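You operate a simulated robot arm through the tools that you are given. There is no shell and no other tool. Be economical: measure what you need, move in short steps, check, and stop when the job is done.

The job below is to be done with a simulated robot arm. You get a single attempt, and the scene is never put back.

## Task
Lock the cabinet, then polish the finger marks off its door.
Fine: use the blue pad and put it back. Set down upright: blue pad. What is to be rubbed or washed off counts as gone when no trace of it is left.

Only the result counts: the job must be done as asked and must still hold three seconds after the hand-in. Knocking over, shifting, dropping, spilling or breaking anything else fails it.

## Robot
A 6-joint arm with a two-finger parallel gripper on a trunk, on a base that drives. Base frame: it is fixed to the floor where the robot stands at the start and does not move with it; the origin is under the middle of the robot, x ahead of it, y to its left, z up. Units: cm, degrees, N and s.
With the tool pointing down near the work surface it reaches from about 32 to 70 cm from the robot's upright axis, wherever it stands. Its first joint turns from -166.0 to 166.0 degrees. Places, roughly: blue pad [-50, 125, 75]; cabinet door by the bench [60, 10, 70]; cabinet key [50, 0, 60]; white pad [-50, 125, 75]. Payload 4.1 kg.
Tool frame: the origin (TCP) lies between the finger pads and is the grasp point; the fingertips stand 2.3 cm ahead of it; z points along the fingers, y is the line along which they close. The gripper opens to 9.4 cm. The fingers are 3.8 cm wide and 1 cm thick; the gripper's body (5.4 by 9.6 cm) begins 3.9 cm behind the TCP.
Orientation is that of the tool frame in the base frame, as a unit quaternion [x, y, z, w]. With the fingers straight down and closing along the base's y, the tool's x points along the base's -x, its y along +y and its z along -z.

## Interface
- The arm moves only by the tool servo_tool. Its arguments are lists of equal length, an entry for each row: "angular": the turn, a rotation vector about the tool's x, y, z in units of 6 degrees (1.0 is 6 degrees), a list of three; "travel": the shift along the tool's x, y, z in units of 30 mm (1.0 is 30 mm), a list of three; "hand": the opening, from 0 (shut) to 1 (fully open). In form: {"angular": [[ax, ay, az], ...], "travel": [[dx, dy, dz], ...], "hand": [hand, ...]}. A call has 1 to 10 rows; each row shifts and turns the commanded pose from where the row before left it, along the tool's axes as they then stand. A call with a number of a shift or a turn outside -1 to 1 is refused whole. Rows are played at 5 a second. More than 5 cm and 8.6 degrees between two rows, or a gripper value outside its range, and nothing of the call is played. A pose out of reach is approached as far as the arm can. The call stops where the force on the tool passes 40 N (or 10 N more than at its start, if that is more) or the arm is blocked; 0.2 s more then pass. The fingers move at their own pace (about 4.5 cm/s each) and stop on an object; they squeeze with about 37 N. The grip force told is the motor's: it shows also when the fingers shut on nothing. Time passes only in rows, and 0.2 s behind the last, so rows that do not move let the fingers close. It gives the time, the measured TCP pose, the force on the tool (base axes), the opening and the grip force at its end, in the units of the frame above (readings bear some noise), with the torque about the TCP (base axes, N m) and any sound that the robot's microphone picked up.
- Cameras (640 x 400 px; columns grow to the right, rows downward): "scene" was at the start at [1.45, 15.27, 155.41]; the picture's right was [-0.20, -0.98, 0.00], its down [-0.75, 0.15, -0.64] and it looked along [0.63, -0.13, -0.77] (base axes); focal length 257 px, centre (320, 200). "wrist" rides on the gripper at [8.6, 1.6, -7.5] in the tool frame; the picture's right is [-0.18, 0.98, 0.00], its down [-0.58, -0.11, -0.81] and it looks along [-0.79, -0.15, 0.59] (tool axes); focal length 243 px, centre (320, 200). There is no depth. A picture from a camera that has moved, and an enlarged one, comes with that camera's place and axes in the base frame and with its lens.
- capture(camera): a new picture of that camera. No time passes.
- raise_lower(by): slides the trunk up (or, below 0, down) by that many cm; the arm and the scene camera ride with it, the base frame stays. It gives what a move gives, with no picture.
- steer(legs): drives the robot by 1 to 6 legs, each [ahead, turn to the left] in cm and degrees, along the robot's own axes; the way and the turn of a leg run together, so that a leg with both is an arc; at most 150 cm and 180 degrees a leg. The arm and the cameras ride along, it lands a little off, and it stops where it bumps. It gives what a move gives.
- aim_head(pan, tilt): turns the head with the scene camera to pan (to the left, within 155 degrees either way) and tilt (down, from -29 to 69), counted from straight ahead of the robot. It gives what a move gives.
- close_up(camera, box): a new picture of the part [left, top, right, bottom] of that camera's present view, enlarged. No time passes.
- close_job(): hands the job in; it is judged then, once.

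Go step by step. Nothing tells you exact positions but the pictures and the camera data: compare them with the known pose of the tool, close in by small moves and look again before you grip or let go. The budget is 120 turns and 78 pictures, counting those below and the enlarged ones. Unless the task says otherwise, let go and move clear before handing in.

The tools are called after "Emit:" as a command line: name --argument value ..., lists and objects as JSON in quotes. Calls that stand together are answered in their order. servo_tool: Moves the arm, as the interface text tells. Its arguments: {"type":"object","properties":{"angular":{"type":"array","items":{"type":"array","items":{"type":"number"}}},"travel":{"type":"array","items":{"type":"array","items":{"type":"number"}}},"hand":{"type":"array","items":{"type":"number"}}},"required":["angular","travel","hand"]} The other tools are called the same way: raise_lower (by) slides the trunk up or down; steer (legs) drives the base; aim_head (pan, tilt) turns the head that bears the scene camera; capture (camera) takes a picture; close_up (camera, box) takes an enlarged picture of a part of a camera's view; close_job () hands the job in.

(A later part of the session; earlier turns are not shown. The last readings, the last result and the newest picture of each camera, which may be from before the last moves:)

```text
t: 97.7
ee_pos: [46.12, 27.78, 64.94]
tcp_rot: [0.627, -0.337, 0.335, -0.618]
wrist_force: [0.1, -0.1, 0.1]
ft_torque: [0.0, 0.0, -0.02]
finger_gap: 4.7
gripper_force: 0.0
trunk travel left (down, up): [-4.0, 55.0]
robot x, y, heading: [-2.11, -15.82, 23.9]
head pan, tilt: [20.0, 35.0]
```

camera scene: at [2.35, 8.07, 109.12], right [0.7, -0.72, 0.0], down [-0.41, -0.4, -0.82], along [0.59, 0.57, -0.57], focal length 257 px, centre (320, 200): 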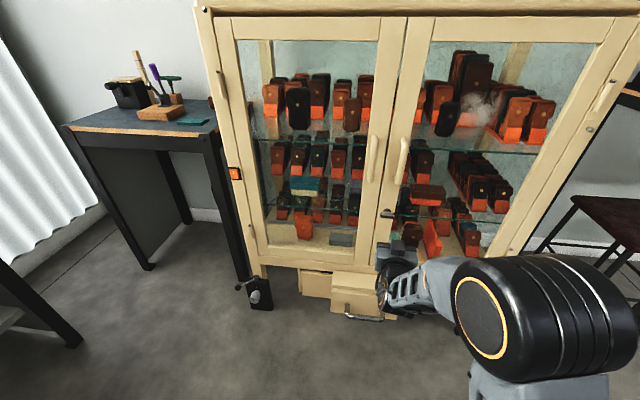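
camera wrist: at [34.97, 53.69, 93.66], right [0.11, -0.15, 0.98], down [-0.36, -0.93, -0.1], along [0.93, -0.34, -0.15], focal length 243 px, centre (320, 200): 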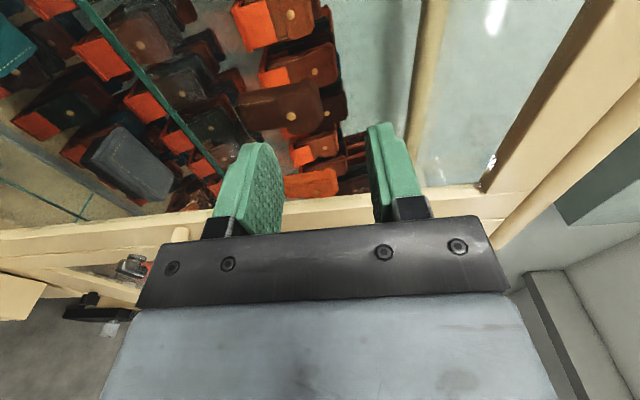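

Emit:
servo_tool --angular '[[0, 0, 0], [0, 0, 0], [0, 0, 0], [0, 0, 0], [0, 0, 0]]' --travel '[[0.2, 0.8, 0], [0.25, 0.73, 0], [0, 0, 0.9], [0, 0, 0.9], [0, 0, 0.9]]' --hand '[0.5, 0.5, 0.5, 0.5, 0.5]'

Emit:
capture --camera "wrist"

Emit:
capture --camera "scene"

```text
t: 98.9
ee_pos: [53.59, 31.07, 60.25]
tcp_rot: [0.626, -0.339, 0.338, -0.615]
wrist_force: [-1.4, 0.5, 0.8]
ft_torque: [0.0, -0.02, -0.03]
finger_gap: 4.71
gripper_force: 0.1
trunk travel left (down, up): [-4.0, 55.0]
robot x, y, heading: [-2.53, -16.11, 23.8]
head pan, tilt: [20.0, 35.0]
```

```text
46 pictures are left
camera wrist: at [52.0, 19.69, 58.83], right [-0.11, 0.14, -0.98], down [-0.99, 0.05, 0.12], along [0.07, 0.99, 0.14], focal length 243 px, centre (320, 200)
```

wrist: 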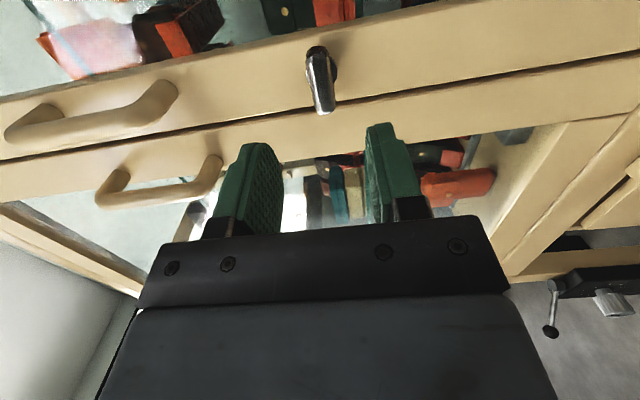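

```text
45 pictures are left
camera scene: at [-8.66, 3.15, 109.12], right [0.69, -0.72, 0.0], down [-0.41, -0.4, -0.82], along [0.59, 0.57, -0.57], focal length 257 px, centre (320, 200)
```

scene: 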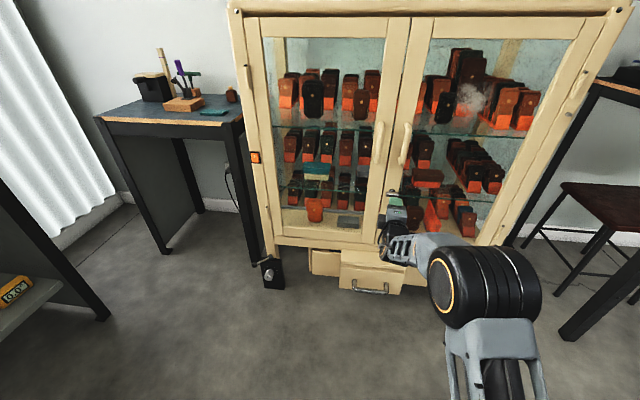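

The key lies between and in line with the fingers, 10.5 cm ahead. I advance and look again.

Emit:
servo_tool --angular '[[0, 0, 0], [0, 0, 0], [0, 0, 0], [0, 0, 0]]' --travel '[[-0.08, 0, 0.8], [0, 0, 0.8], [0, 0, 0.8], [0, 0, 0.6]]' --hand '[0.5, 0.5, 0.5, 0.5]'

Emit:
capture --camera "wrist"

```text
t: 100.0
ee_pos: [60.96, 36.01, 60.02]
tcp_rot: [0.627, -0.337, 0.335, -0.617]
wrist_force: [-22.5, -20.8, 2.3]
ft_torque: [0.65, -0.7, 0.45]
finger_gap: 4.77
gripper_force: 0.4
trunk travel left (down, up): [-4.0, 55.0]
robot x, y, heading: [-2.52, -15.87, 23.9]
head pan, tilt: [20.0, 35.0]
stopped in row 4: the force on the tool passed its limit at 50 N (the readings are from after the stop); the commanded pose is now the measured one
```

```text
44 pictures are left
camera wrist: at [59.45, 24.63, 58.69], right [-0.11, 0.14, -0.98], down [-0.99, 0.05, 0.12], along [0.06, 0.99, 0.14], focal length 243 px, centre (320, 200)
```

wrist: 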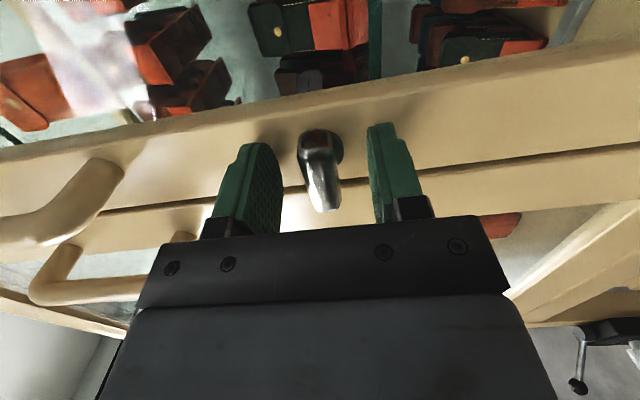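

The fingertips touch the door with the key bow between the fingers and the shaft in line with the tool. I ease back half a centimetre and close.

Emit:
servo_tool --angular '[[0, 0, 0], [0, 0, 0], [0, 0, 0], [0, 0, 0], [0, 0, 0], [0, 0, 0]]' --travel '[[0, 0, -0.2], [0, 0, 0], [0, 0, 0], [0, 0, 0], [0, 0, 0], [0, 0, 0]]' --hand '[0.5, 0, 0, 0, 0, 0]'

Emit:
capture --camera "wrist"

```text
t: 101.4
ee_pos: [60.39, 35.61, 60.03]
tcp_rot: [0.627, -0.337, 0.335, -0.617]
wrist_force: [4.2, 2.0, 4.8]
ft_torque: [0.16, -0.08, 1.32]
finger_gap: 2.39
gripper_force: 45.1
trunk travel left (down, up): [-4.0, 55.0]
robot x, y, heading: [-2.54, -15.6, 24.2]
head pan, tilt: [20.0, 35.0]
```

```text
43 pictures are left
camera wrist: at [59.08, 24.36, 58.64], right [-0.11, 0.14, -0.98], down [-0.99, 0.04, 0.12], along [0.06, 0.99, 0.14], focal length 243 px, centre (320, 200)
```

wrist: 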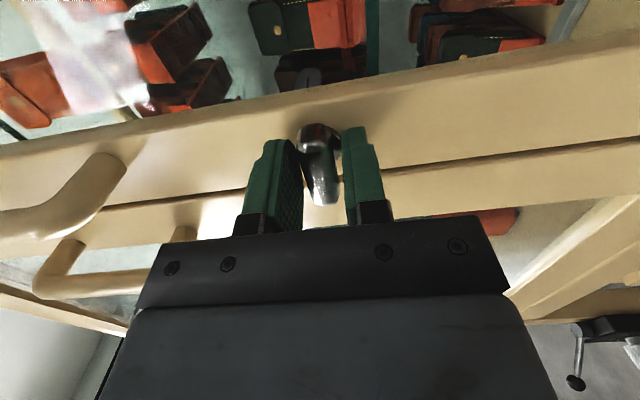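

The fingers stopped at 2.4 cm, probably on the round collar. I open a little, retreat another centimetre and close on the bow alone.

Emit:
servo_tool --angular '[[0, 0, 0], [0, 0, 0], [0, 0, 0], [0, 0, 0], [0, 0, 0], [0, 0, 0], [0, 0, 0]]' --travel '[[0, 0, 0], [0, 0, 0], [0, 0, -0.35], [0, 0, 0], [0, 0, 0], [0, 0, 0], [0, 0, 0]]' --hand '[0.45, 0.45, 0.45, 0, 0, 0, 0]'

Emit:
close_up --camera "wrist" --box '[220, 80, 420, 240]'

```text
t: 103.0
ee_pos: [59.76, 35.05, 59.98]
tcp_rot: [0.627, -0.337, 0.335, -0.617]
wrist_force: [-2.0, -0.9, -0.4]
ft_torque: [0.53, -0.4, -0.16]
finger_gap: 1.6
gripper_force: 44.5
trunk travel left (down, up): [-4.0, 55.0]
robot x, y, heading: [-2.63, -15.12, 24.1]
head pan, tilt: [20.0, 35.0]
```

```text
2.50 times, centred on (320, 160) of wrist
camera zoom: at [58.24, 23.79, 58.64], right [-0.11, 0.14, -0.98], down [-0.99, 0.04, 0.12], along [0.06, 0.99, 0.14], focal length 606 px, centre (320, 300)
```

zoom: 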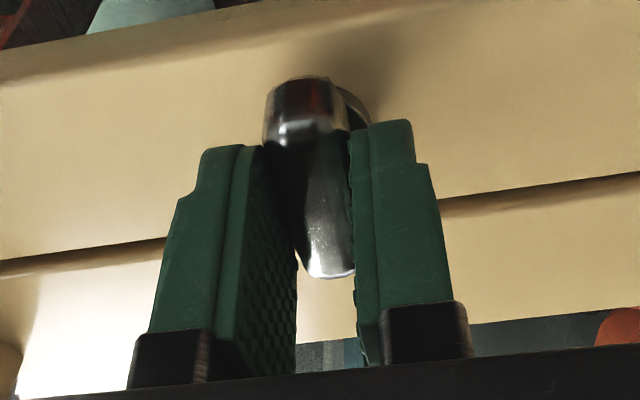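

The fingers now hold the bow, with the tool on the shaft's axis. I try turning clockwise in small steps, watching torque and sound.

Emit:
servo_tool --angular '[[0, 0, 0.7], [0, 0, 0.7], [0, 0, 0.7], [0, 0, 0.7], [0, 0, 0.7]]' --travel '[[0, 0, 0], [0, 0, 0], [0, 0, 0], [0, 0, 0], [0, 0, 0]]' --hand '[0, 0, 0, 0, 0]'

Emit:
close_up --camera "wrist" --box '[220, 80, 420, 240]'

```text
t: 104.2
ee_pos: [59.67, 35.11, 60.02]
tcp_rot: [-0.555, 0.447, -0.216, 0.668]
wrist_force: [-0.1, -0.6, 6.2]
ft_torque: [-0.3, 0.4, -0.41]
finger_gap: 1.59
gripper_force: 46.0
trunk travel left (down, up): [-4.0, 55.0]
robot x, y, heading: [-2.5, -15.48, 24.1]
head pan, tilt: [20.0, 35.0]
```

```text
2.50 times, centred on (320, 160) of wrist
camera zoom: at [57.56, 24.73, 55.64], right [-0.3, 0.43, -0.85], down [-0.95, -0.02, 0.32], along [0.12, 0.9, 0.41], focal length 606 px, centre (320, 300)
```

zoom: 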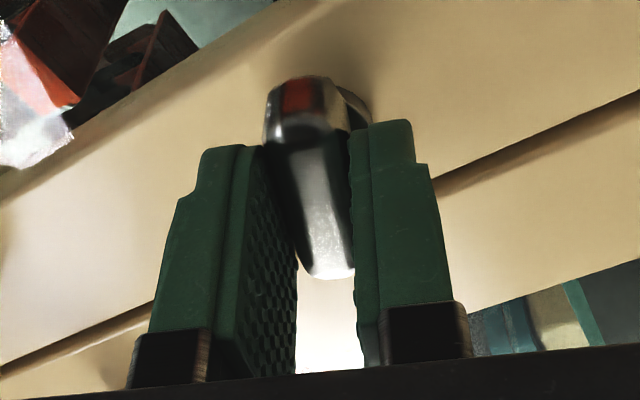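

The key turns with the hand. I continue.

Emit:
servo_tool --angular '[[0, 0, 0.8], [0, 0, 0.8], [0, 0, 0.8], [0, 0, 0.8], [0, 0, 0.8], [0, 0, 0.8], [0, 0, 0.8], [0, 0, 0.8]]' --travel '[[0, 0, 0], [0, 0, 0], [0, 0, 0], [0, 0, 0], [0, 0, 0], [0, 0, 0], [0, 0, 0], [0, 0, 0]]' --hand '[0, 0, 0, 0, 0, 0, 0, 0]'

Emit:
close_up --camera "wrist" --box '[220, 80, 420, 240]'

```text
t: 106.0
ee_pos: [59.7, 35.04, 60.01]
tcp_rot: [-0.377, 0.603, 0.016, 0.702]
wrist_force: [2.2, -2.0, 11.6]
ft_torque: [-0.79, 1.1, -0.2]
finger_gap: 1.62
gripper_force: 44.9
trunk travel left (down, up): [-4.0, 55.0]
robot x, y, heading: [-2.89, -15.93, 24.0]
head pan, tilt: [20.0, 35.0]
```

```text
2.50 times, centred on (320, 160) of wrist
camera zoom: at [55.06, 28.4, 51.97], right [-0.52, 0.78, -0.34], down [-0.78, -0.27, 0.57], along [0.35, 0.56, 0.75], focal length 606 px, centre (320, 300)
```

zoom: 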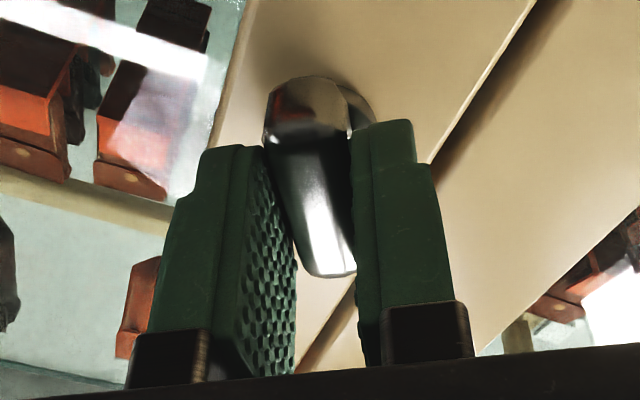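

Emit:
servo_tool --angular '[[0, 0, 0.8], [0, 0, 0.8], [0, 0, 0.8], [0, 0, 0.8], [0, 0, 0.8], [0, 0, 0.8], [0, 0, 0.4]]' --travel '[[0, 0, 0], [0, 0, 0], [0, 0, 0], [0, 0, 0], [0, 0, 0], [0, 0, 0], [0, 0, 0]]' --hand '[0, 0, 0, 0, 0, 0, 0]'

Emit:
close_up --camera "wrist" --box '[220, 80, 420, 240]'

```text
t: 107.6
ee_pos: [59.58, 34.95, 60.11]
tcp_rot: [-0.201, 0.683, 0.203, 0.672]
wrist_force: [3.6, -9.3, 11.5]
ft_torque: [-0.98, 0.73, 0.49]
finger_gap: 1.65
gripper_force: 45.1
trunk travel left (down, up): [-4.0, 55.0]
robot x, y, heading: [-2.5, -15.71, 24.0]
head pan, tilt: [20.0, 35.0]
```

```text
2.50 times, centred on (320, 160) of wrist
camera zoom: at [52.48, 32.31, 51.59], right [-0.54, 0.82, 0.19], down [-0.61, -0.53, 0.59], along [0.59, 0.2, 0.78], focal length 606 px, centre (320, 300)
```

zoom: 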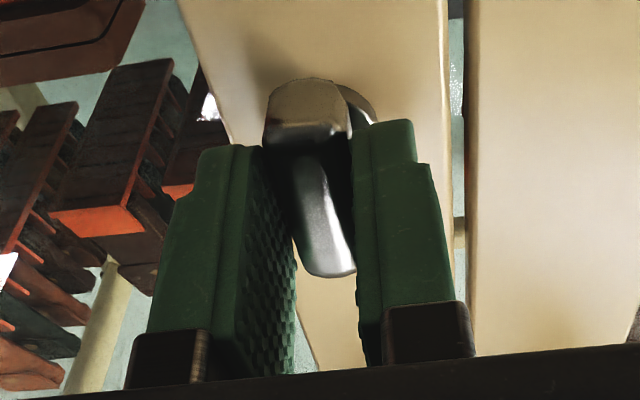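

It has turned 90° with no stop or click yet. I look at the gap between the doors and try a little further.

Emit:
servo_tool --angular '[[0, 0, 0.5], [0, 0, 0.5], [0, 0, 0.5], [0, 0, 0.5]]' --travel '[[0, 0, 0], [0, 0, 0], [0, 0, 0], [0, 0, 0]]' --hand '[0, 0, 0, 0]'

Emit:
close_up --camera "scene" --box '[340, 120, 480, 260]'

Emit:
capture --camera "wrist"

```text
t: 108.4
ee_pos: [59.67, 35.11, 59.91]
tcp_rot: [-0.157, 0.696, 0.239, 0.658]
wrist_force: [-14.6, -15.2, 5.6]
ft_torque: [-1.47, -0.88, 0.57]
finger_gap: 2.01
gripper_force: 45.2
out of reach, approached as far as the arm can: row 3
trunk travel left (down, up): [-4.0, 55.0]
robot x, y, heading: [-2.57, -15.78, 23.9]
head pan, tilt: [20.0, 35.0]
stopped in row 3: the force on the tool passed its limit at 46 N (the readings are from after the stop); the commanded pose is now the measured one
```

```text
2.86 times, centred on (410, 190) of scene
camera zoom: at [-8.83, 3.01, 109.12], right [0.69, -0.72, 0.0], down [-0.41, -0.4, -0.82], along [0.59, 0.57, -0.57], focal length 736 px, centre (63, 229)
```

zoom: 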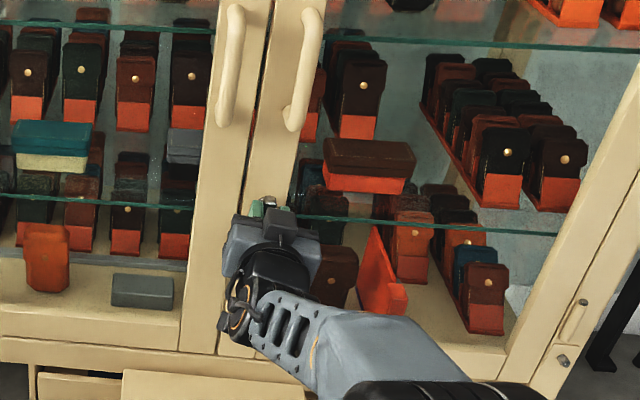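

```text
37 pictures are left
camera wrist: at [51.92, 33.27, 51.85], right [-0.51, 0.8, 0.31], down [-0.57, -0.58, 0.58], along [0.64, 0.12, 0.76], focal length 243 px, centre (320, 200)
```

wrist: 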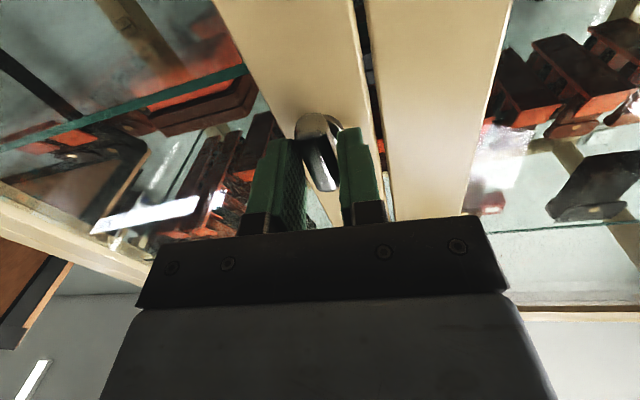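

There is resistance past 90°, so the key is at its stop. I ease the twist back and test by pulling gently to see whether the door holds.

Emit:
servo_tool --angular '[[0, 0, -0.5], [0, 0, -0.5], [0, 0, -0.2], [0, 0, 0], [0, 0, 0]]' --travel '[[0, 0, 0], [0, 0, 0], [0, 0, 0], [0, 0, -0.1], [0, 0, -0.15]]' --hand '[0, 0, 0, 0, 0]'

Emit:
servo_tool --angular '[[0, 0, 0], [0, 0, 0], [0, 0, 0]]' --travel '[[0, 0, -0.1], [0, 0, -0.1], [0, 0, -0.1]]' --hand '[0, 0, 0]'

Emit:
capture --camera "wrist"

```text
t: 109.6
ee_pos: [59.4, 34.88, 59.86]
tcp_rot: [-0.199, 0.686, 0.199, 0.671]
wrist_force: [28.0, 16.5, 4.9]
ft_torque: [-0.19, -0.23, 0.47]
finger_gap: 1.65
gripper_force: 45.2
trunk travel left (down, up): [-4.0, 55.0]
robot x, y, heading: [-2.47, -15.49, 23.9]
head pan, tilt: [20.0, 35.0]
```

```text
t: 110.4
ee_pos: [58.2, 34.15, 59.65]
tcp_rot: [-0.199, 0.688, 0.197, 0.669]
wrist_force: [0.2, 0.1, 0.2]
ft_torque: [-0.03, 0.01, 0.06]
finger_gap: 0.01
gripper_force: 42.3
trunk travel left (down, up): [-4.0, 55.0]
robot x, y, heading: [-2.69, -15.65, 23.9]
head pan, tilt: [20.0, 35.0]
```

```text
36 pictures are left
camera wrist: at [50.92, 31.51, 51.28], right [-0.53, 0.83, 0.19], down [-0.6, -0.52, 0.6], along [0.6, 0.2, 0.78], focal length 243 px, centre (320, 200)
```

wrist: 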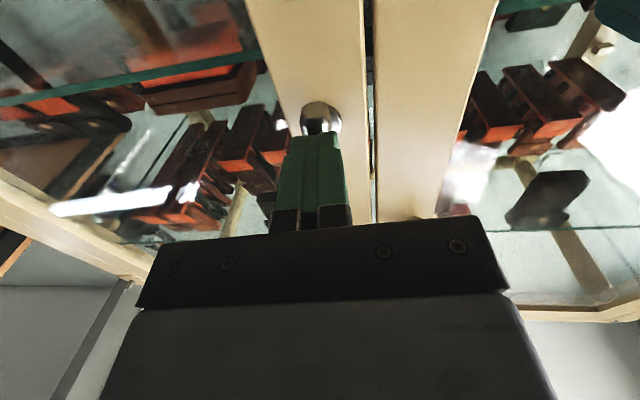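

The door held a 30 N pull while the fingers slipped off the key, so it is locked. I withdraw and check key and door.

Emit:
servo_tool --angular '[[0, 0, 0], [0, 0, 0], [0, 0, 0], [0, 0, 0], [0, 0, 0]]' --travel '[[0, 0, -0.9], [0, 0, -0.9], [0, 0, -0.9], [0, 0, -0.9], [0, 0, -0.9]]' --hand '[0, 0, 0, 0, 0]'

Emit:
close_up --camera "wrist" --box '[240, 0, 440, 130]'

Emit:
close_up --camera "scene" --box '[340, 120, 480, 260]'

```text
t: 111.6
ee_pos: [46.95, 27.17, 60.17]
tcp_rot: [-0.199, 0.687, 0.197, 0.67]
wrist_force: [0.5, -0.3, 0.2]
ft_torque: [-0.03, -0.03, 0.0]
finger_gap: 0.0
gripper_force: 42.6
trunk travel left (down, up): [-4.0, 55.0]
robot x, y, heading: [-2.59, -16.0, 24.1]
head pan, tilt: [20.0, 35.0]
```

```text
3.08 times, centred on (340, 65) of wrist
camera zoom: at [39.74, 24.52, 51.72], right [-0.53, 0.83, 0.19], down [-0.61, -0.52, 0.6], along [0.59, 0.2, 0.78], focal length 746 px, centre (258, 615)
```

zoom: 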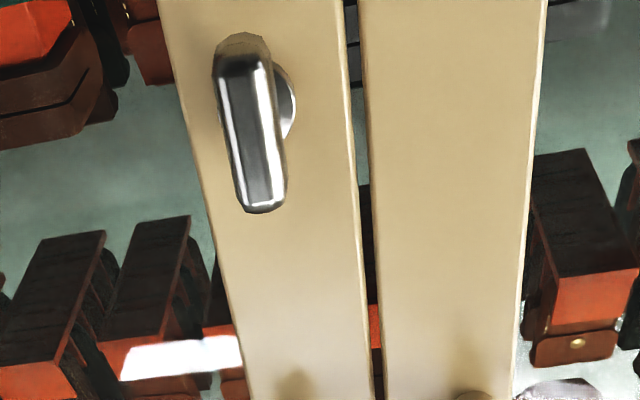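

```text
2.86 times, centred on (410, 190) of scene
camera zoom: at [-8.67, 3.12, 109.12], right [0.69, -0.72, 0.0], down [-0.41, -0.4, -0.82], along [0.59, 0.57, -0.57], focal length 736 px, centre (63, 229)
```

zoom: 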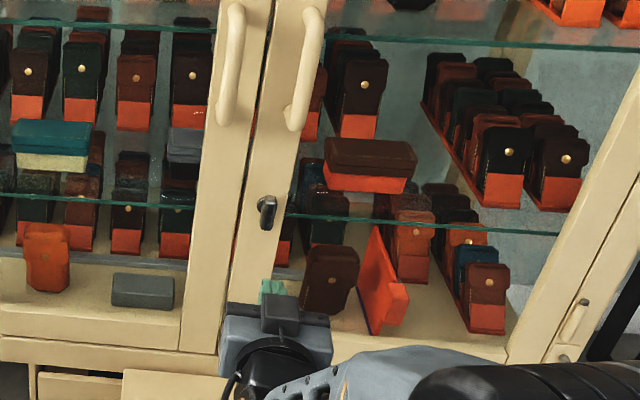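

The key stands upright, bow turned 90°, door locked. Now I go for the pads: raise the arm, turn, drive halfway and set the tool downward again.

Emit:
raise_lower --by 45

Emit:
steer --legs '[[0, 72.6], [68, 0], [0, 31]]'

Emit:
servo_tool --angular '[[0, 1, 0], [0, 1, 0], [0, 1, 0], [0, 1, 0], [0, 1, 0], [0, 1, 0], [0, 1, 0], [0, 1, 0], [0, 1, 0], [0, 1, 0]]' --travel '[[0, 0, 0], [0, 0, 0], [0, 0, 0], [0, 0, 0], [0, 0, 0], [0, 0, 0], [0, 0, 0], [0, 0, 0], [0, 0, 0], [0, 0, 0]]' --hand '[0.6, 0.6, 0.6, 0.6, 0.6, 0.6, 0.6, 0.6, 0.6, 0.6]'

Emit:
servo_tool --angular '[[0, 1, 0], [0, 1, 0], [0, 1, 0], [0, 1, 0], [0, 1, 0]]' --travel '[[0, 0, 0], [0, 0, 0], [0, 0, 0], [0, 0, 0], [0, 0, 0]]' --hand '[0.6, 0.6, 0.6, 0.6, 0.6]'

Emit:
aim_head --pan 0 --tilt 45

Emit:
capture --camera "scene"

```text
refused: 45 is not a number from -40 to 40
```

```text
t: 120.0
ee_pos: [-65.56, 89.0, 60.24]
tcp_rot: [0.665, -0.261, -0.652, -0.252]
wrist_force: [-0.3, 0.3, -1.1]
ft_torque: [-0.01, 0.03, -0.01]
finger_gap: 0.01
gripper_force: 42.2
trunk travel left (down, up): [-4.0, 55.0]
robot x, y, heading: [-11.25, 52.11, 128.7]
head pan, tilt: [20.0, 35.0]
```

```text
t: 122.2
ee_pos: [-65.51, 89.26, 60.13]
tcp_rot: [0.894, -0.354, -0.255, -0.104]
wrist_force: [0.2, 0.4, 0.5]
ft_torque: [-0.03, 0.02, 0.02]
finger_gap: 5.65
gripper_force: 0.1
out of reach, approached as far as the arm can: row 7
trunk travel left (down, up): [-4.0, 55.0]
robot x, y, heading: [-11.46, 52.21, 128.7]
head pan, tilt: [20.0, 35.0]
```

```text
t: 123.6
ee_pos: [-60.56, 85.05, 59.55]
tcp_rot: [0.932, -0.359, 0.047, 0.011]
wrist_force: [1.1, -0.9, 0.2]
ft_torque: [0.04, 0.04, -0.02]
finger_gap: 5.64
gripper_force: 0.0
trunk travel left (down, up): [-4.0, 55.0]
robot x, y, heading: [-10.68, 51.44, 129.7]
head pan, tilt: [20.0, 35.0]
stopped in row 5: the arm was blocked; the commanded pose is now the measured one
```

```text
t: 124.5
ee_pos: [-60.3, 84.78, 59.55]
tcp_rot: [0.932, -0.357, 0.056, 0.014]
wrist_force: [0.8, 0.6, -0.4]
ft_torque: [0.0, -0.01, -0.01]
finger_gap: 5.64
gripper_force: 0.1
trunk travel left (down, up): [-4.0, 55.0]
robot x, y, heading: [-11.14, 51.1, 130.4]
head pan, tilt: [0.0, 45.0]
```

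```text
33 pictures are left
camera scene: at [-17.19, 33.0, 109.22], right [0.76, 0.65, 0.0], down [0.4, -0.47, -0.79], along [-0.51, 0.6, -0.62], focal length 257 px, centre (320, 200)
```

scene: 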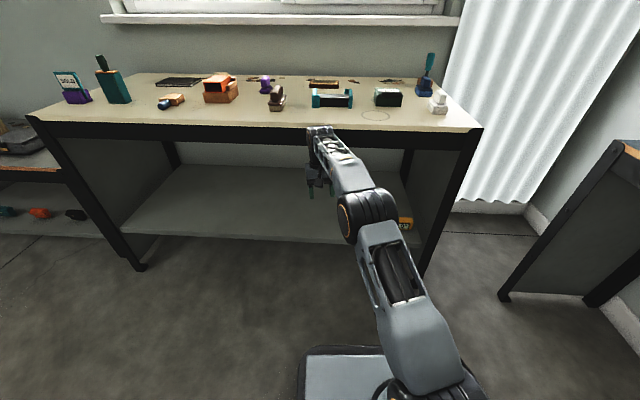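

The trunk raise was refused (40 max), so the wrist came up against the table's front edge. I back off straight away, then raise.

Emit:
steer --legs '[[-25, 0]]'

Emit:
raise_lower --by 40

Emit:
servo_tool --angular '[[0, 0, 0]]' --travel '[[0, 0, 0]]' --hand '[0.6]'

Emit:
capture --camera "scene"

```text
t: 125.2
ee_pos: [-57.27, 82.06, 50.21]
tcp_rot: [0.919, -0.328, 0.205, 0.08]
wrist_force: [0.1, -4.6, -6.3]
ft_torque: [0.2, -0.13, 0.11]
finger_gap: 5.61
gripper_force: 0.0
trunk travel left (down, up): [-4.0, 55.0]
robot x, y, heading: [-9.01, 49.35, 136.6]
head pan, tilt: [0.0, 45.0]
stopped in leg 1: the robot was blocked; the commanded pose is now the measured one
```

```text
t: 125.5
ee_pos: [-60.24, 90.22, 40.85]
tcp_rot: [0.896, -0.351, 0.252, 0.107]
wrist_force: [-5.7, -1.1, 5.2]
ft_torque: [0.21, -0.21, 0.2]
finger_gap: 5.65
gripper_force: 0.0
trunk travel left (down, up): [-4.0, 55.0]
robot x, y, heading: [-10.6, 50.45, 134.0]
head pan, tilt: [0.0, 45.0]
stopped: the arm was blocked; the commanded pose is now the measured one
```

```text
t: 125.9
ee_pos: [-58.77, 88.58, 44.03]
tcp_rot: [0.901, -0.353, 0.233, 0.099]
wrist_force: [0.6, 0.5, 2.3]
ft_torque: [0.02, 0.05, -0.01]
finger_gap: 5.64
gripper_force: 0.2
trunk travel left (down, up): [-4.0, 55.0]
robot x, y, heading: [-9.77, 49.56, 134.1]
head pan, tilt: [0.0, 45.0]
```

```text
32 pictures are left
camera scene: at [-23.23, 40.0, 107.61], right [0.72, 0.7, 0.0], down [0.49, -0.51, -0.71], along [-0.49, 0.51, -0.71], focal length 257 px, centre (320, 200)
```

scene: 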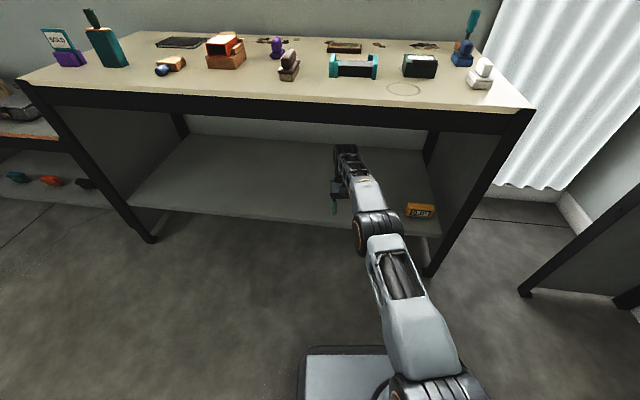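

The hand is hooked under the table top. I unhook by pulling it back towards the robot while turning the fingers forward, in small steps.

Emit:
servo_tool --angular '[[0, -1, 0], [0, -1, 0], [0, -1, 0], [0, -1, 0], [0, -1, 0]]' --travel '[[0.45, 0, 0.3], [0.5, 0, 0.25], [0.5, 0, 0.2], [0.5, 0, 0.12], [0.5, 0, 0.05]]' --hand '[0, 0, 0, 0, 0]'

Emit:
capture --camera "scene"

```text
t: 127.1
ee_pos: [-53.2, 83.17, 43.59]
tcp_rot: [0.931, -0.365, -0.008, 0.005]
wrist_force: [-0.1, -0.2, -0.9]
ft_torque: [-0.01, -0.07, 0.02]
finger_gap: 0.0
gripper_force: 36.6
trunk travel left (down, up): [-4.0, 55.0]
robot x, y, heading: [-9.74, 50.14, 133.9]
head pan, tilt: [0.0, 45.0]
```

```text
31 pictures are left
camera scene: at [-23.39, 40.15, 107.65], right [0.72, 0.69, 0.0], down [0.49, -0.51, -0.71], along [-0.49, 0.51, -0.71], focal length 257 px, centre (320, 200)
```

scene: 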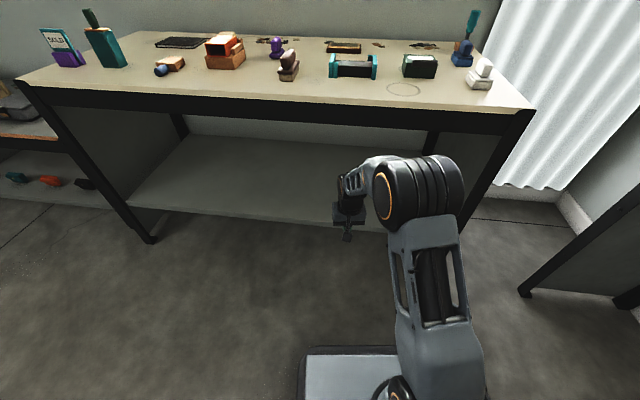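

The hand is free in front of the table edge, pointing down. I back off and raise.

Emit:
steer --legs '[[-25, 0]]'

Emit:
raise_lower --by 40

Emit:
raise_lower --by 12

Emit:
aim_head --pan -8 --tilt 35

Emit:
close_up --camera "scene" --box '[200, 100, 520, 300]'

```text
t: 129.0
ee_pos: [-35.34, 64.59, 43.51]
tcp_rot: [0.932, -0.363, -0.006, 0.004]
wrist_force: [-0.5, 0.1, -0.3]
ft_torque: [0.02, 0.02, -0.02]
finger_gap: 0.0
gripper_force: 36.9
trunk travel left (down, up): [-4.0, 55.0]
robot x, y, heading: [7.96, 31.3, 134.0]
head pan, tilt: [0.0, 45.0]
```

```text
t: 132.8
ee_pos: [-35.39, 64.55, 83.57]
tcp_rot: [0.931, -0.364, -0.006, 0.004]
wrist_force: [0.0, -0.4, -0.6]
ft_torque: [0.01, -0.03, 0.0]
finger_gap: 0.02
gripper_force: 36.7
trunk travel left (down, up): [-44.0, 15.0]
robot x, y, heading: [7.93, 31.58, 134.2]
head pan, tilt: [0.0, 45.0]
```

```text
t: 134.3
ee_pos: [-35.38, 64.71, 95.61]
tcp_rot: [0.931, -0.364, -0.006, 0.005]
wrist_force: [-0.1, -0.2, -0.3]
ft_torque: [0.0, -0.01, 0.03]
finger_gap: 0.01
gripper_force: 37.0
trunk travel left (down, up): [-56.0, 3.0]
robot x, y, heading: [7.82, 31.53, 134.3]
head pan, tilt: [0.0, 45.0]
```

```text
t: 135.0
ee_pos: [-35.37, 64.56, 95.57]
tcp_rot: [0.932, -0.363, -0.006, 0.004]
wrist_force: [-0.1, -0.9, -0.4]
ft_torque: [0.0, -0.04, 0.0]
finger_gap: 0.01
gripper_force: 37.3
trunk travel left (down, up): [-56.0, 3.0]
robot x, y, heading: [8.09, 31.35, 134.4]
head pan, tilt: [-8.0, 35.0]
```

```text
2.00 times, centred on (360, 200) of scene
camera zoom: at [-4.99, 22.89, 161.12], right [0.81, 0.59, 0.0], down [0.34, -0.46, -0.82], along [-0.48, 0.66, -0.57], focal length 515 px, centre (240, 200)
```

zoom: 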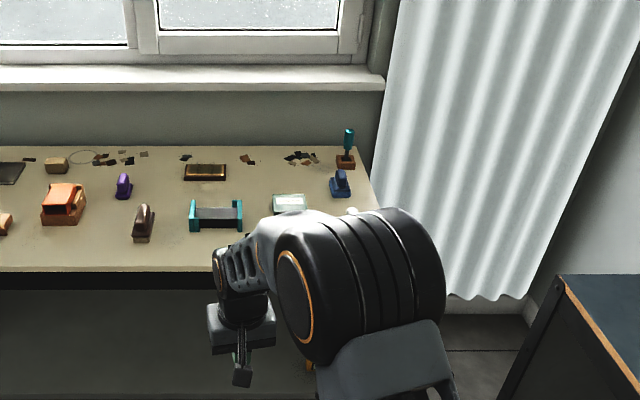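

Nothing on the table seems disturbed. I place the blue pad at about (-52.4, 135.7), table top z≈78.5; I raise fully and drive in front of the table.

Emit:
raise_lower --by 2.8

Emit:
steer --legs '[[0, -29.8], [60, 0], [0, 23.2]]'

Emit:
aim_head --pan -10 --tilt 50

Emit:
capture --camera "scene"

Emit:
capture --camera "wrist"

```text
t: 135.7
ee_pos: [-35.48, 64.58, 98.4]
tcp_rot: [0.931, -0.364, -0.005, 0.004]
wrist_force: [-0.7, -0.4, 0.0]
ft_torque: [0.0, -0.02, 0.04]
finger_gap: 0.0
gripper_force: 37.3
trunk travel left (down, up): [-58.8, 0.2]
robot x, y, heading: [8.08, 31.63, 134.3]
head pan, tilt: [-8.0, 35.0]
```

```text
t: 141.8
ee_pos: [-45.94, 127.37, 98.47]
tcp_rot: [0.908, -0.419, -0.007, 0.004]
wrist_force: [-1.0, -1.1, -0.3]
ft_torque: [-0.01, 0.01, -0.01]
finger_gap: 0.0
gripper_force: 36.9
trunk travel left (down, up): [-58.8, 0.2]
robot x, y, heading: [-6.69, 89.38, 127.5]
head pan, tilt: [-8.0, 35.0]
```

```text
t: 142.6
ee_pos: [-45.8, 127.35, 98.41]
tcp_rot: [0.908, -0.418, -0.007, 0.005]
wrist_force: [-0.5, 0.0, -0.1]
ft_torque: [-0.02, -0.04, 0.01]
finger_gap: 0.0
gripper_force: 37.1
trunk travel left (down, up): [-58.8, 0.2]
robot x, y, heading: [-6.74, 89.59, 127.3]
head pan, tilt: [-10.0, 50.0]
```

```text
29 pictures are left
camera scene: at [-19.91, 81.59, 161.76], right [0.89, 0.46, 0.0], down [0.35, -0.68, -0.64], along [-0.29, 0.57, -0.77], focal length 257 px, centre (320, 200)
```

scene: 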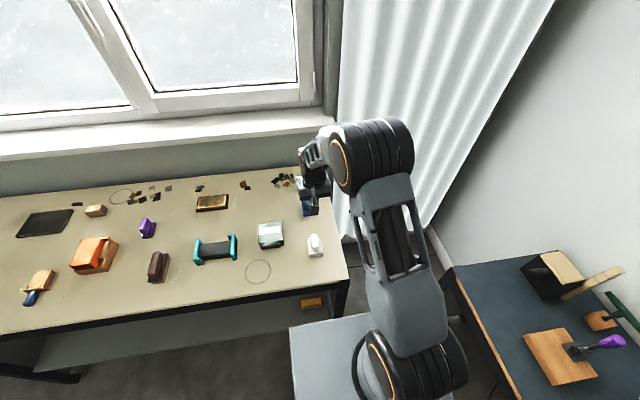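

```text
28 pictures are left
camera wrist: at [-41.28, 119.85, 105.88], right [-0.87, -0.5, 0.01], down [-0.28, 0.51, 0.81], along [-0.41, 0.7, -0.59], focal length 243 px, centre (320, 200)
```

wrist: 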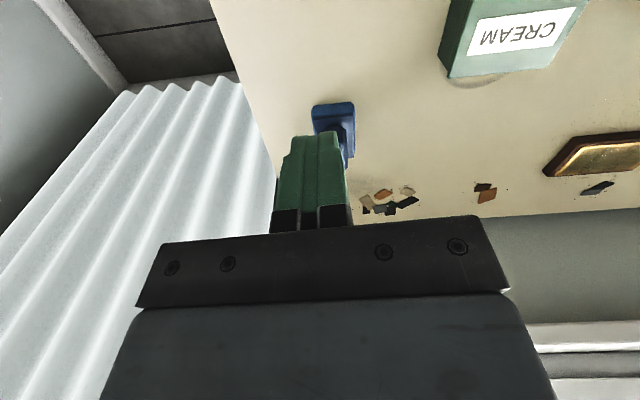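

Emit:
close_up --camera "wrist" --box '[270, 80, 400, 190]'

Emit:
close_up --camera "scene" --box '[270, 170, 350, 270]'

```text
3.64 times, centred on (335, 135) of wrist
camera zoom: at [-41.28, 119.85, 105.88], right [-0.87, -0.5, 0.01], down [-0.28, 0.51, 0.81], along [-0.41, 0.7, -0.59], focal length 882 px, centre (266, 436)
```

zoom: 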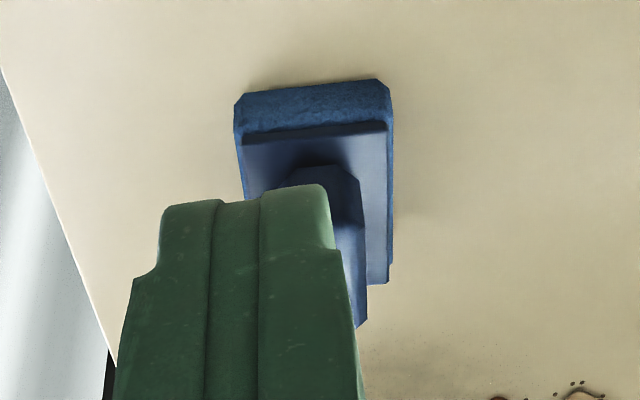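

```text
4.00 times, centred on (310, 220) of scene
camera zoom: at [-19.91, 81.59, 161.76], right [0.89, 0.46, 0.0], down [0.35, -0.68, -0.64], along [-0.29, 0.57, -0.77], focal length 1030 px, centre (360, 120)
```

zoom: 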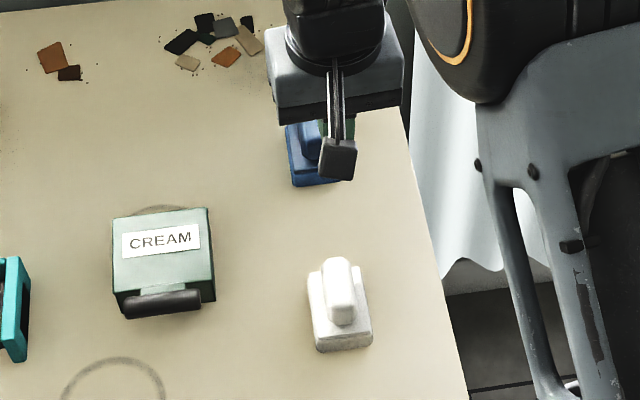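

The blue pad is aligned with the table, centred at about (-53.9, 137.1), handle lengthwise. I drive 3 cm closer, move above it with the hand open and come down partway.

Emit:
steer --legs '[[3, 0]]'

Emit:
servo_tool --angular '[[0, 0, 0.47], [0, 0, 0], [0, 0, 0], [0, 0, 0], [0, 0, 0], [0, 0, 0]]' --travel '[[0, 0, 0], [-0.8, 0, 0], [-0.8, 0, 0], [-0.8, 0, 0], [-0.8, 0, 0], [0, 0, 0.6]]' --hand '[0.6, 0.6, 0.6, 0.6, 0.6, 0.6]'

Emit:
capture --camera "wrist"

Emit:
close_up --camera "scene" --box '[270, 150, 350, 250]'

```text
t: 143.4
ee_pos: [-47.71, 129.82, 98.23]
tcp_rot: [0.908, -0.418, -0.007, 0.004]
wrist_force: [-0.2, 0.7, 0.4]
ft_torque: [0.0, -0.02, 0.0]
finger_gap: 0.02
gripper_force: 36.3
trunk travel left (down, up): [-58.8, 0.2]
robot x, y, heading: [-8.41, 92.2, 127.0]
head pan, tilt: [-10.0, 50.0]
```

```text
t: 144.8
ee_pos: [-53.66, 137.43, 96.71]
tcp_rot: [0.898, -0.441, -0.007, 0.005]
wrist_force: [0.8, -0.4, -0.5]
ft_torque: [0.02, 0.0, 0.01]
finger_gap: 5.63
gripper_force: 0.1
trunk travel left (down, up): [-58.8, 0.2]
robot x, y, heading: [-8.83, 91.69, 127.2]
head pan, tilt: [-10.0, 50.0]
```

```text
25 pictures are left
camera wrist: at [-49.44, 129.71, 104.19], right [-0.89, -0.46, 0.01], down [-0.26, 0.53, 0.81], along [-0.38, 0.72, -0.59], focal length 243 px, centre (320, 200)
```

wrist: 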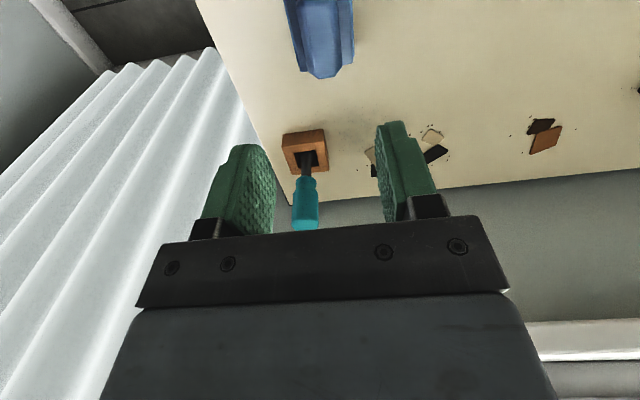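

```text
4.00 times, centred on (310, 200) of scene
camera zoom: at [-21.75, 84.0, 161.76], right [0.89, 0.46, 0.0], down [0.35, -0.68, -0.64], along [-0.29, 0.57, -0.77], focal length 1030 px, centre (360, 200)
```

zoom: 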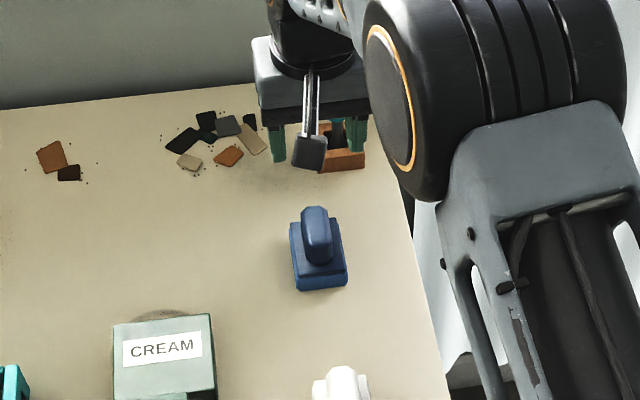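

Emit:
servo_tool --angular '[[0, 0, 0], [0, 0, 0], [0, 0, 0], [0, 0, 0]]' --travel '[[0.36, 0, 0], [0, 0, 0.8], [0, 0, 0.8], [0, 0, 0.8]]' --hand '[0.6, 0.6, 0.6, 0.6]'

Emit:
capture --camera "wrist"

```text
t: 145.8
ee_pos: [-53.33, 136.51, 89.49]
tcp_rot: [0.898, -0.439, -0.007, 0.005]
wrist_force: [0.1, -0.8, -1.2]
ft_torque: [-0.03, -0.03, -0.01]
finger_gap: 5.64
gripper_force: 0.2
trunk travel left (down, up): [-58.8, 0.2]
robot x, y, heading: [-8.42, 91.78, 127.3]
head pan, tilt: [-10.0, 50.0]
```

```text
23 pictures are left
camera wrist: at [-49.01, 128.86, 96.89], right [-0.89, -0.46, 0.01], down [-0.26, 0.53, 0.81], along [-0.38, 0.72, -0.59], focal length 243 px, centre (320, 200)
```

wrist: 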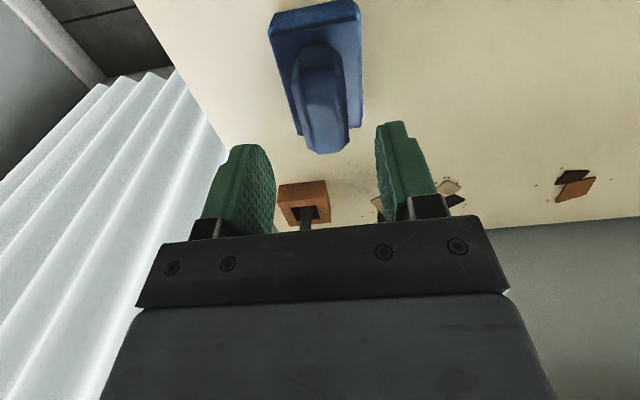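

Handle is centred between the fingers with its top at about z 85. I lower to TCP z≈84.2 and close.

Emit:
servo_tool --angular '[[0, 0, 0], [0, 0, 0], [0, 0, 0], [0, 0, 0], [0, 0, 0], [0, 0, 0], [0, 0, 0], [0, 0, 0]]' --travel '[[0, 0, 0.6], [0, 0, 0.6], [0, 0, 0.56], [0, 0, 0], [0, 0, 0], [0, 0, 0], [0, 0, 0], [0, 0, 0]]' --hand '[0.6, 0.6, 0.6, 0, 0, 0, 0, 0]'

Emit:
capture --camera "wrist"

```text
t: 147.6
ee_pos: [-53.35, 136.6, 84.23]
tcp_rot: [0.898, -0.441, -0.006, 0.004]
wrist_force: [-4.6, -3.2, 7.3]
ft_torque: [-0.02, 0.15, 0.0]
finger_gap: 4.92
gripper_force: 37.0
trunk travel left (down, up): [-58.8, 0.2]
robot x, y, heading: [-8.59, 92.23, 127.4]
head pan, tilt: [-10.0, 50.0]
```

```text
22 pictures are left
camera wrist: at [-49.06, 128.72, 91.7], right [-0.89, -0.46, 0.01], down [-0.26, 0.53, 0.81], along [-0.38, 0.72, -0.59], focal length 243 px, centre (320, 200)
```

wrist: 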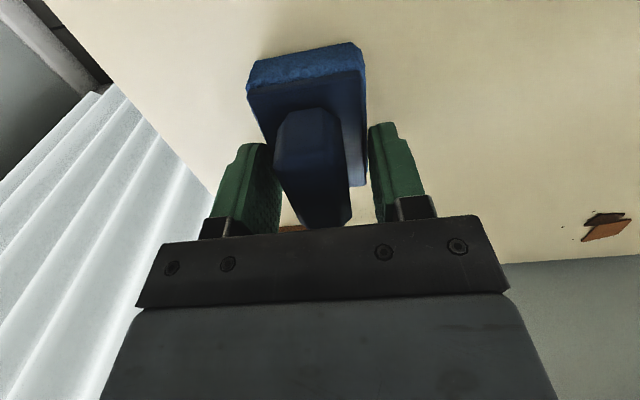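

The fingers met the pad's base (4.9 cm wide). I open, rise 2 cm and close on the handle.

Emit:
servo_tool --angular '[[0, 0, 0], [0, 0, 0], [0, 0, 0], [0, 0, 0], [0, 0, 0], [0, 0, 0], [0, 0, 0], [0, 0, 0]]' --travel '[[0, 0, 0], [0, 0, 0], [0, 0, -0.65], [0, 0, 0], [0, 0, 0], [0, 0, 0], [0, 0, 0], [0, 0, 0]]' --hand '[0.6, 0.6, 0.6, 0, 0, 0, 0, 0]'

Emit:
capture --camera "wrist"

```text
t: 149.4
ee_pos: [-53.18, 136.52, 86.11]
tcp_rot: [0.898, -0.441, -0.006, 0.005]
wrist_force: [0.7, -0.4, 0.8]
ft_torque: [0.0, -0.08, 0.0]
finger_gap: 2.52
gripper_force: 36.7
trunk travel left (down, up): [-58.8, 0.2]
robot x, y, heading: [-8.69, 92.23, 127.5]
head pan, tilt: [-10.0, 50.0]
```

```text
21 pictures are left
camera wrist: at [-48.95, 128.76, 93.57], right [-0.89, -0.46, 0.01], down [-0.26, 0.53, 0.81], along [-0.38, 0.72, -0.59], focal length 243 px, centre (320, 200)
```

wrist: 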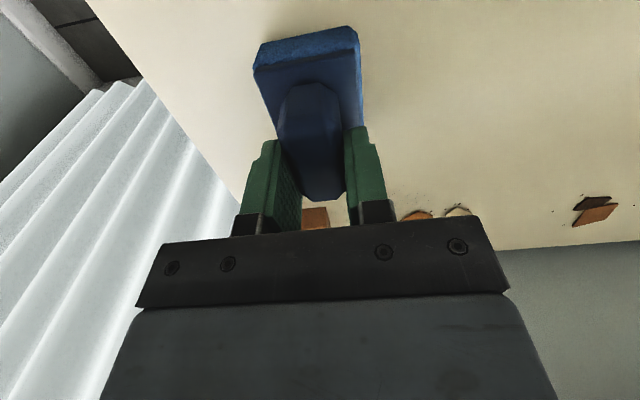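

The handle is held (2.5 cm); this grip pose is my reference for putting it back. I lift and back away from the table.

Emit:
servo_tool --angular '[[0, 0, 0], [0, 0, 0], [0, 0, 0], [0, 0, 0], [0, 0, 0], [0, 0, 0], [0, 0, 0], [0, 0, 0], [0, 0, 0]]' --travel '[[0, 0, -0.5], [0, 0, -1], [0, 0, -1], [0, 0, -1], [0, 0, -0.8], [1, 0, 0], [1, 0, 0], [1, 0, 0], [0, 0, 0]]' --hand '[0, 0, 0, 0, 0, 0, 0, 0, 0]'

Emit:
steer --legs '[[-45, 0]]'

Emit:
capture --camera "scene"

```text
t: 151.4
ee_pos: [-47.19, 129.32, 99.06]
tcp_rot: [0.898, -0.441, -0.006, 0.004]
wrist_force: [0.4, 0.2, -0.6]
ft_torque: [0.01, 0.02, 0.01]
finger_gap: 0.0
gripper_force: 36.7
trunk travel left (down, up): [-58.8, 0.2]
robot x, y, heading: [-8.47, 91.7, 127.3]
head pan, tilt: [-10.0, 50.0]
```

```text
t: 152.9
ee_pos: [-43.68, 117.16, 98.99]
tcp_rot: [0.914, -0.407, -0.007, 0.006]
wrist_force: [0.8, 1.1, 0.5]
ft_torque: [-0.05, 0.03, -0.02]
finger_gap: 0.0
gripper_force: 37.0
trunk travel left (down, up): [-58.8, 0.2]
robot x, y, heading: [-2.78, 82.04, 135.4]
head pan, tilt: [-10.0, 50.0]
stopped in leg 1: the robot was blocked; the commanded pose is now the measured one
```

```text
20 pictures are left
camera scene: at [-14.81, 72.58, 161.78], right [0.82, 0.57, 0.0], down [0.44, -0.63, -0.64], along [-0.37, 0.53, -0.77], focal length 257 px, centre (320, 200)
```

scene: 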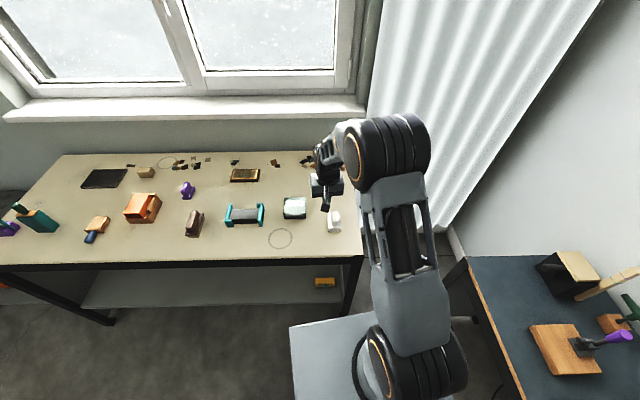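

The handle slipped out of the fingers, and the base bumped something behind at the right. I check the pad and the small side table.

Emit:
close_up --camera "scene" --box '[230, 140, 390, 260]'

Emit:
aim_head --pan -70 --tilt 55

Emit:
capture --camera "scene"

```text
3.33 times, centred on (310, 200) of scene
camera zoom: at [-14.81, 72.58, 161.78], right [0.82, 0.57, 0.0], down [0.44, -0.63, -0.64], along [-0.37, 0.53, -0.77], focal length 858 px, centre (353, 200)
```

zoom: 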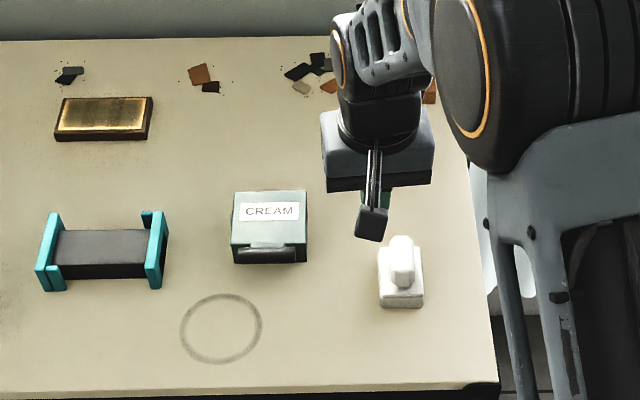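

```text
t: 154.2
ee_pos: [-43.74, 116.84, 98.73]
tcp_rot: [0.914, -0.406, -0.006, 0.004]
wrist_force: [-0.1, 0.8, 0.1]
ft_torque: [0.03, 0.02, 0.02]
finger_gap: 0.0
gripper_force: 37.3
trunk travel left (down, up): [-58.8, 0.2]
robot x, y, heading: [-2.88, 82.05, 135.2]
head pan, tilt: [-70.0, 55.0]
```

```text
18 pictures are left
camera scene: at [-7.45, 72.57, 161.11], right [0.91, -0.42, 0.0], down [-0.35, -0.74, -0.57], along [0.24, 0.52, -0.82], focal length 257 px, centre (320, 200)
```

scene: 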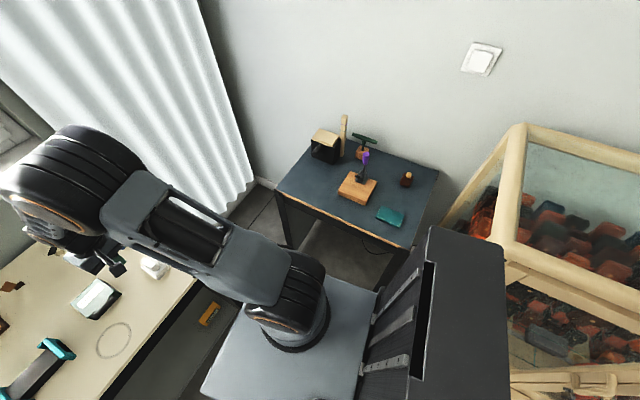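

The base touched the cabinet's corner behind; everything still stands. I move forward away from it, then back over the pad and look with the wrist camera.

Emit:
steer --legs '[[8, 0], [0, -7.8]]'

Emit:
servo_tool --angular '[[0, 0, 0], [0, 0, 0]]' --travel '[[0, 0, 0], [0, 0, 0]]' --hand '[0.6, 0.6]'

Emit:
capture --camera "wrist"

```text
t: 155.8
ee_pos: [-44.35, 127.48, 98.94]
tcp_rot: [0.885, -0.465, -0.006, 0.004]
wrist_force: [0.3, -0.3, -0.9]
ft_torque: [-0.02, -0.02, 0.0]
finger_gap: 0.0
gripper_force: 37.1
trunk travel left (down, up): [-58.8, 0.2]
robot x, y, heading: [-8.41, 87.27, 127.5]
head pan, tilt: [-70.0, 55.0]
```

```text
t: 156.4
ee_pos: [-44.41, 127.52, 99.02]
tcp_rot: [0.885, -0.465, -0.006, 0.004]
wrist_force: [0.3, 0.2, -0.4]
ft_torque: [0.02, -0.01, -0.01]
finger_gap: 5.06
gripper_force: 0.1
trunk travel left (down, up): [-58.8, 0.2]
robot x, y, heading: [-8.09, 87.39, 127.4]
head pan, tilt: [-70.0, 55.0]
```

```text
17 pictures are left
camera wrist: at [-40.58, 119.46, 106.41], right [-0.91, -0.41, 0.02], down [-0.23, 0.54, 0.81], along [-0.34, 0.74, -0.59], focal length 243 px, centre (320, 200)
```

wrist: 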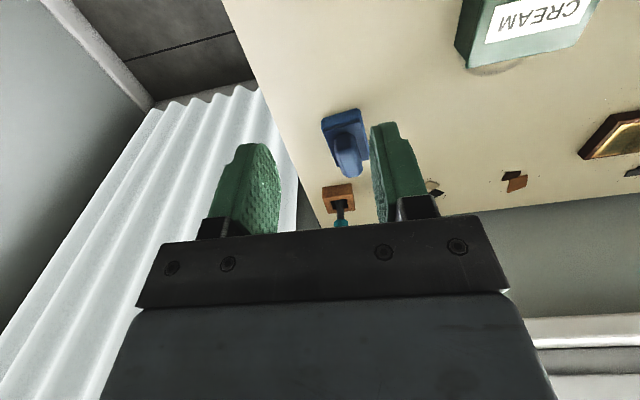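

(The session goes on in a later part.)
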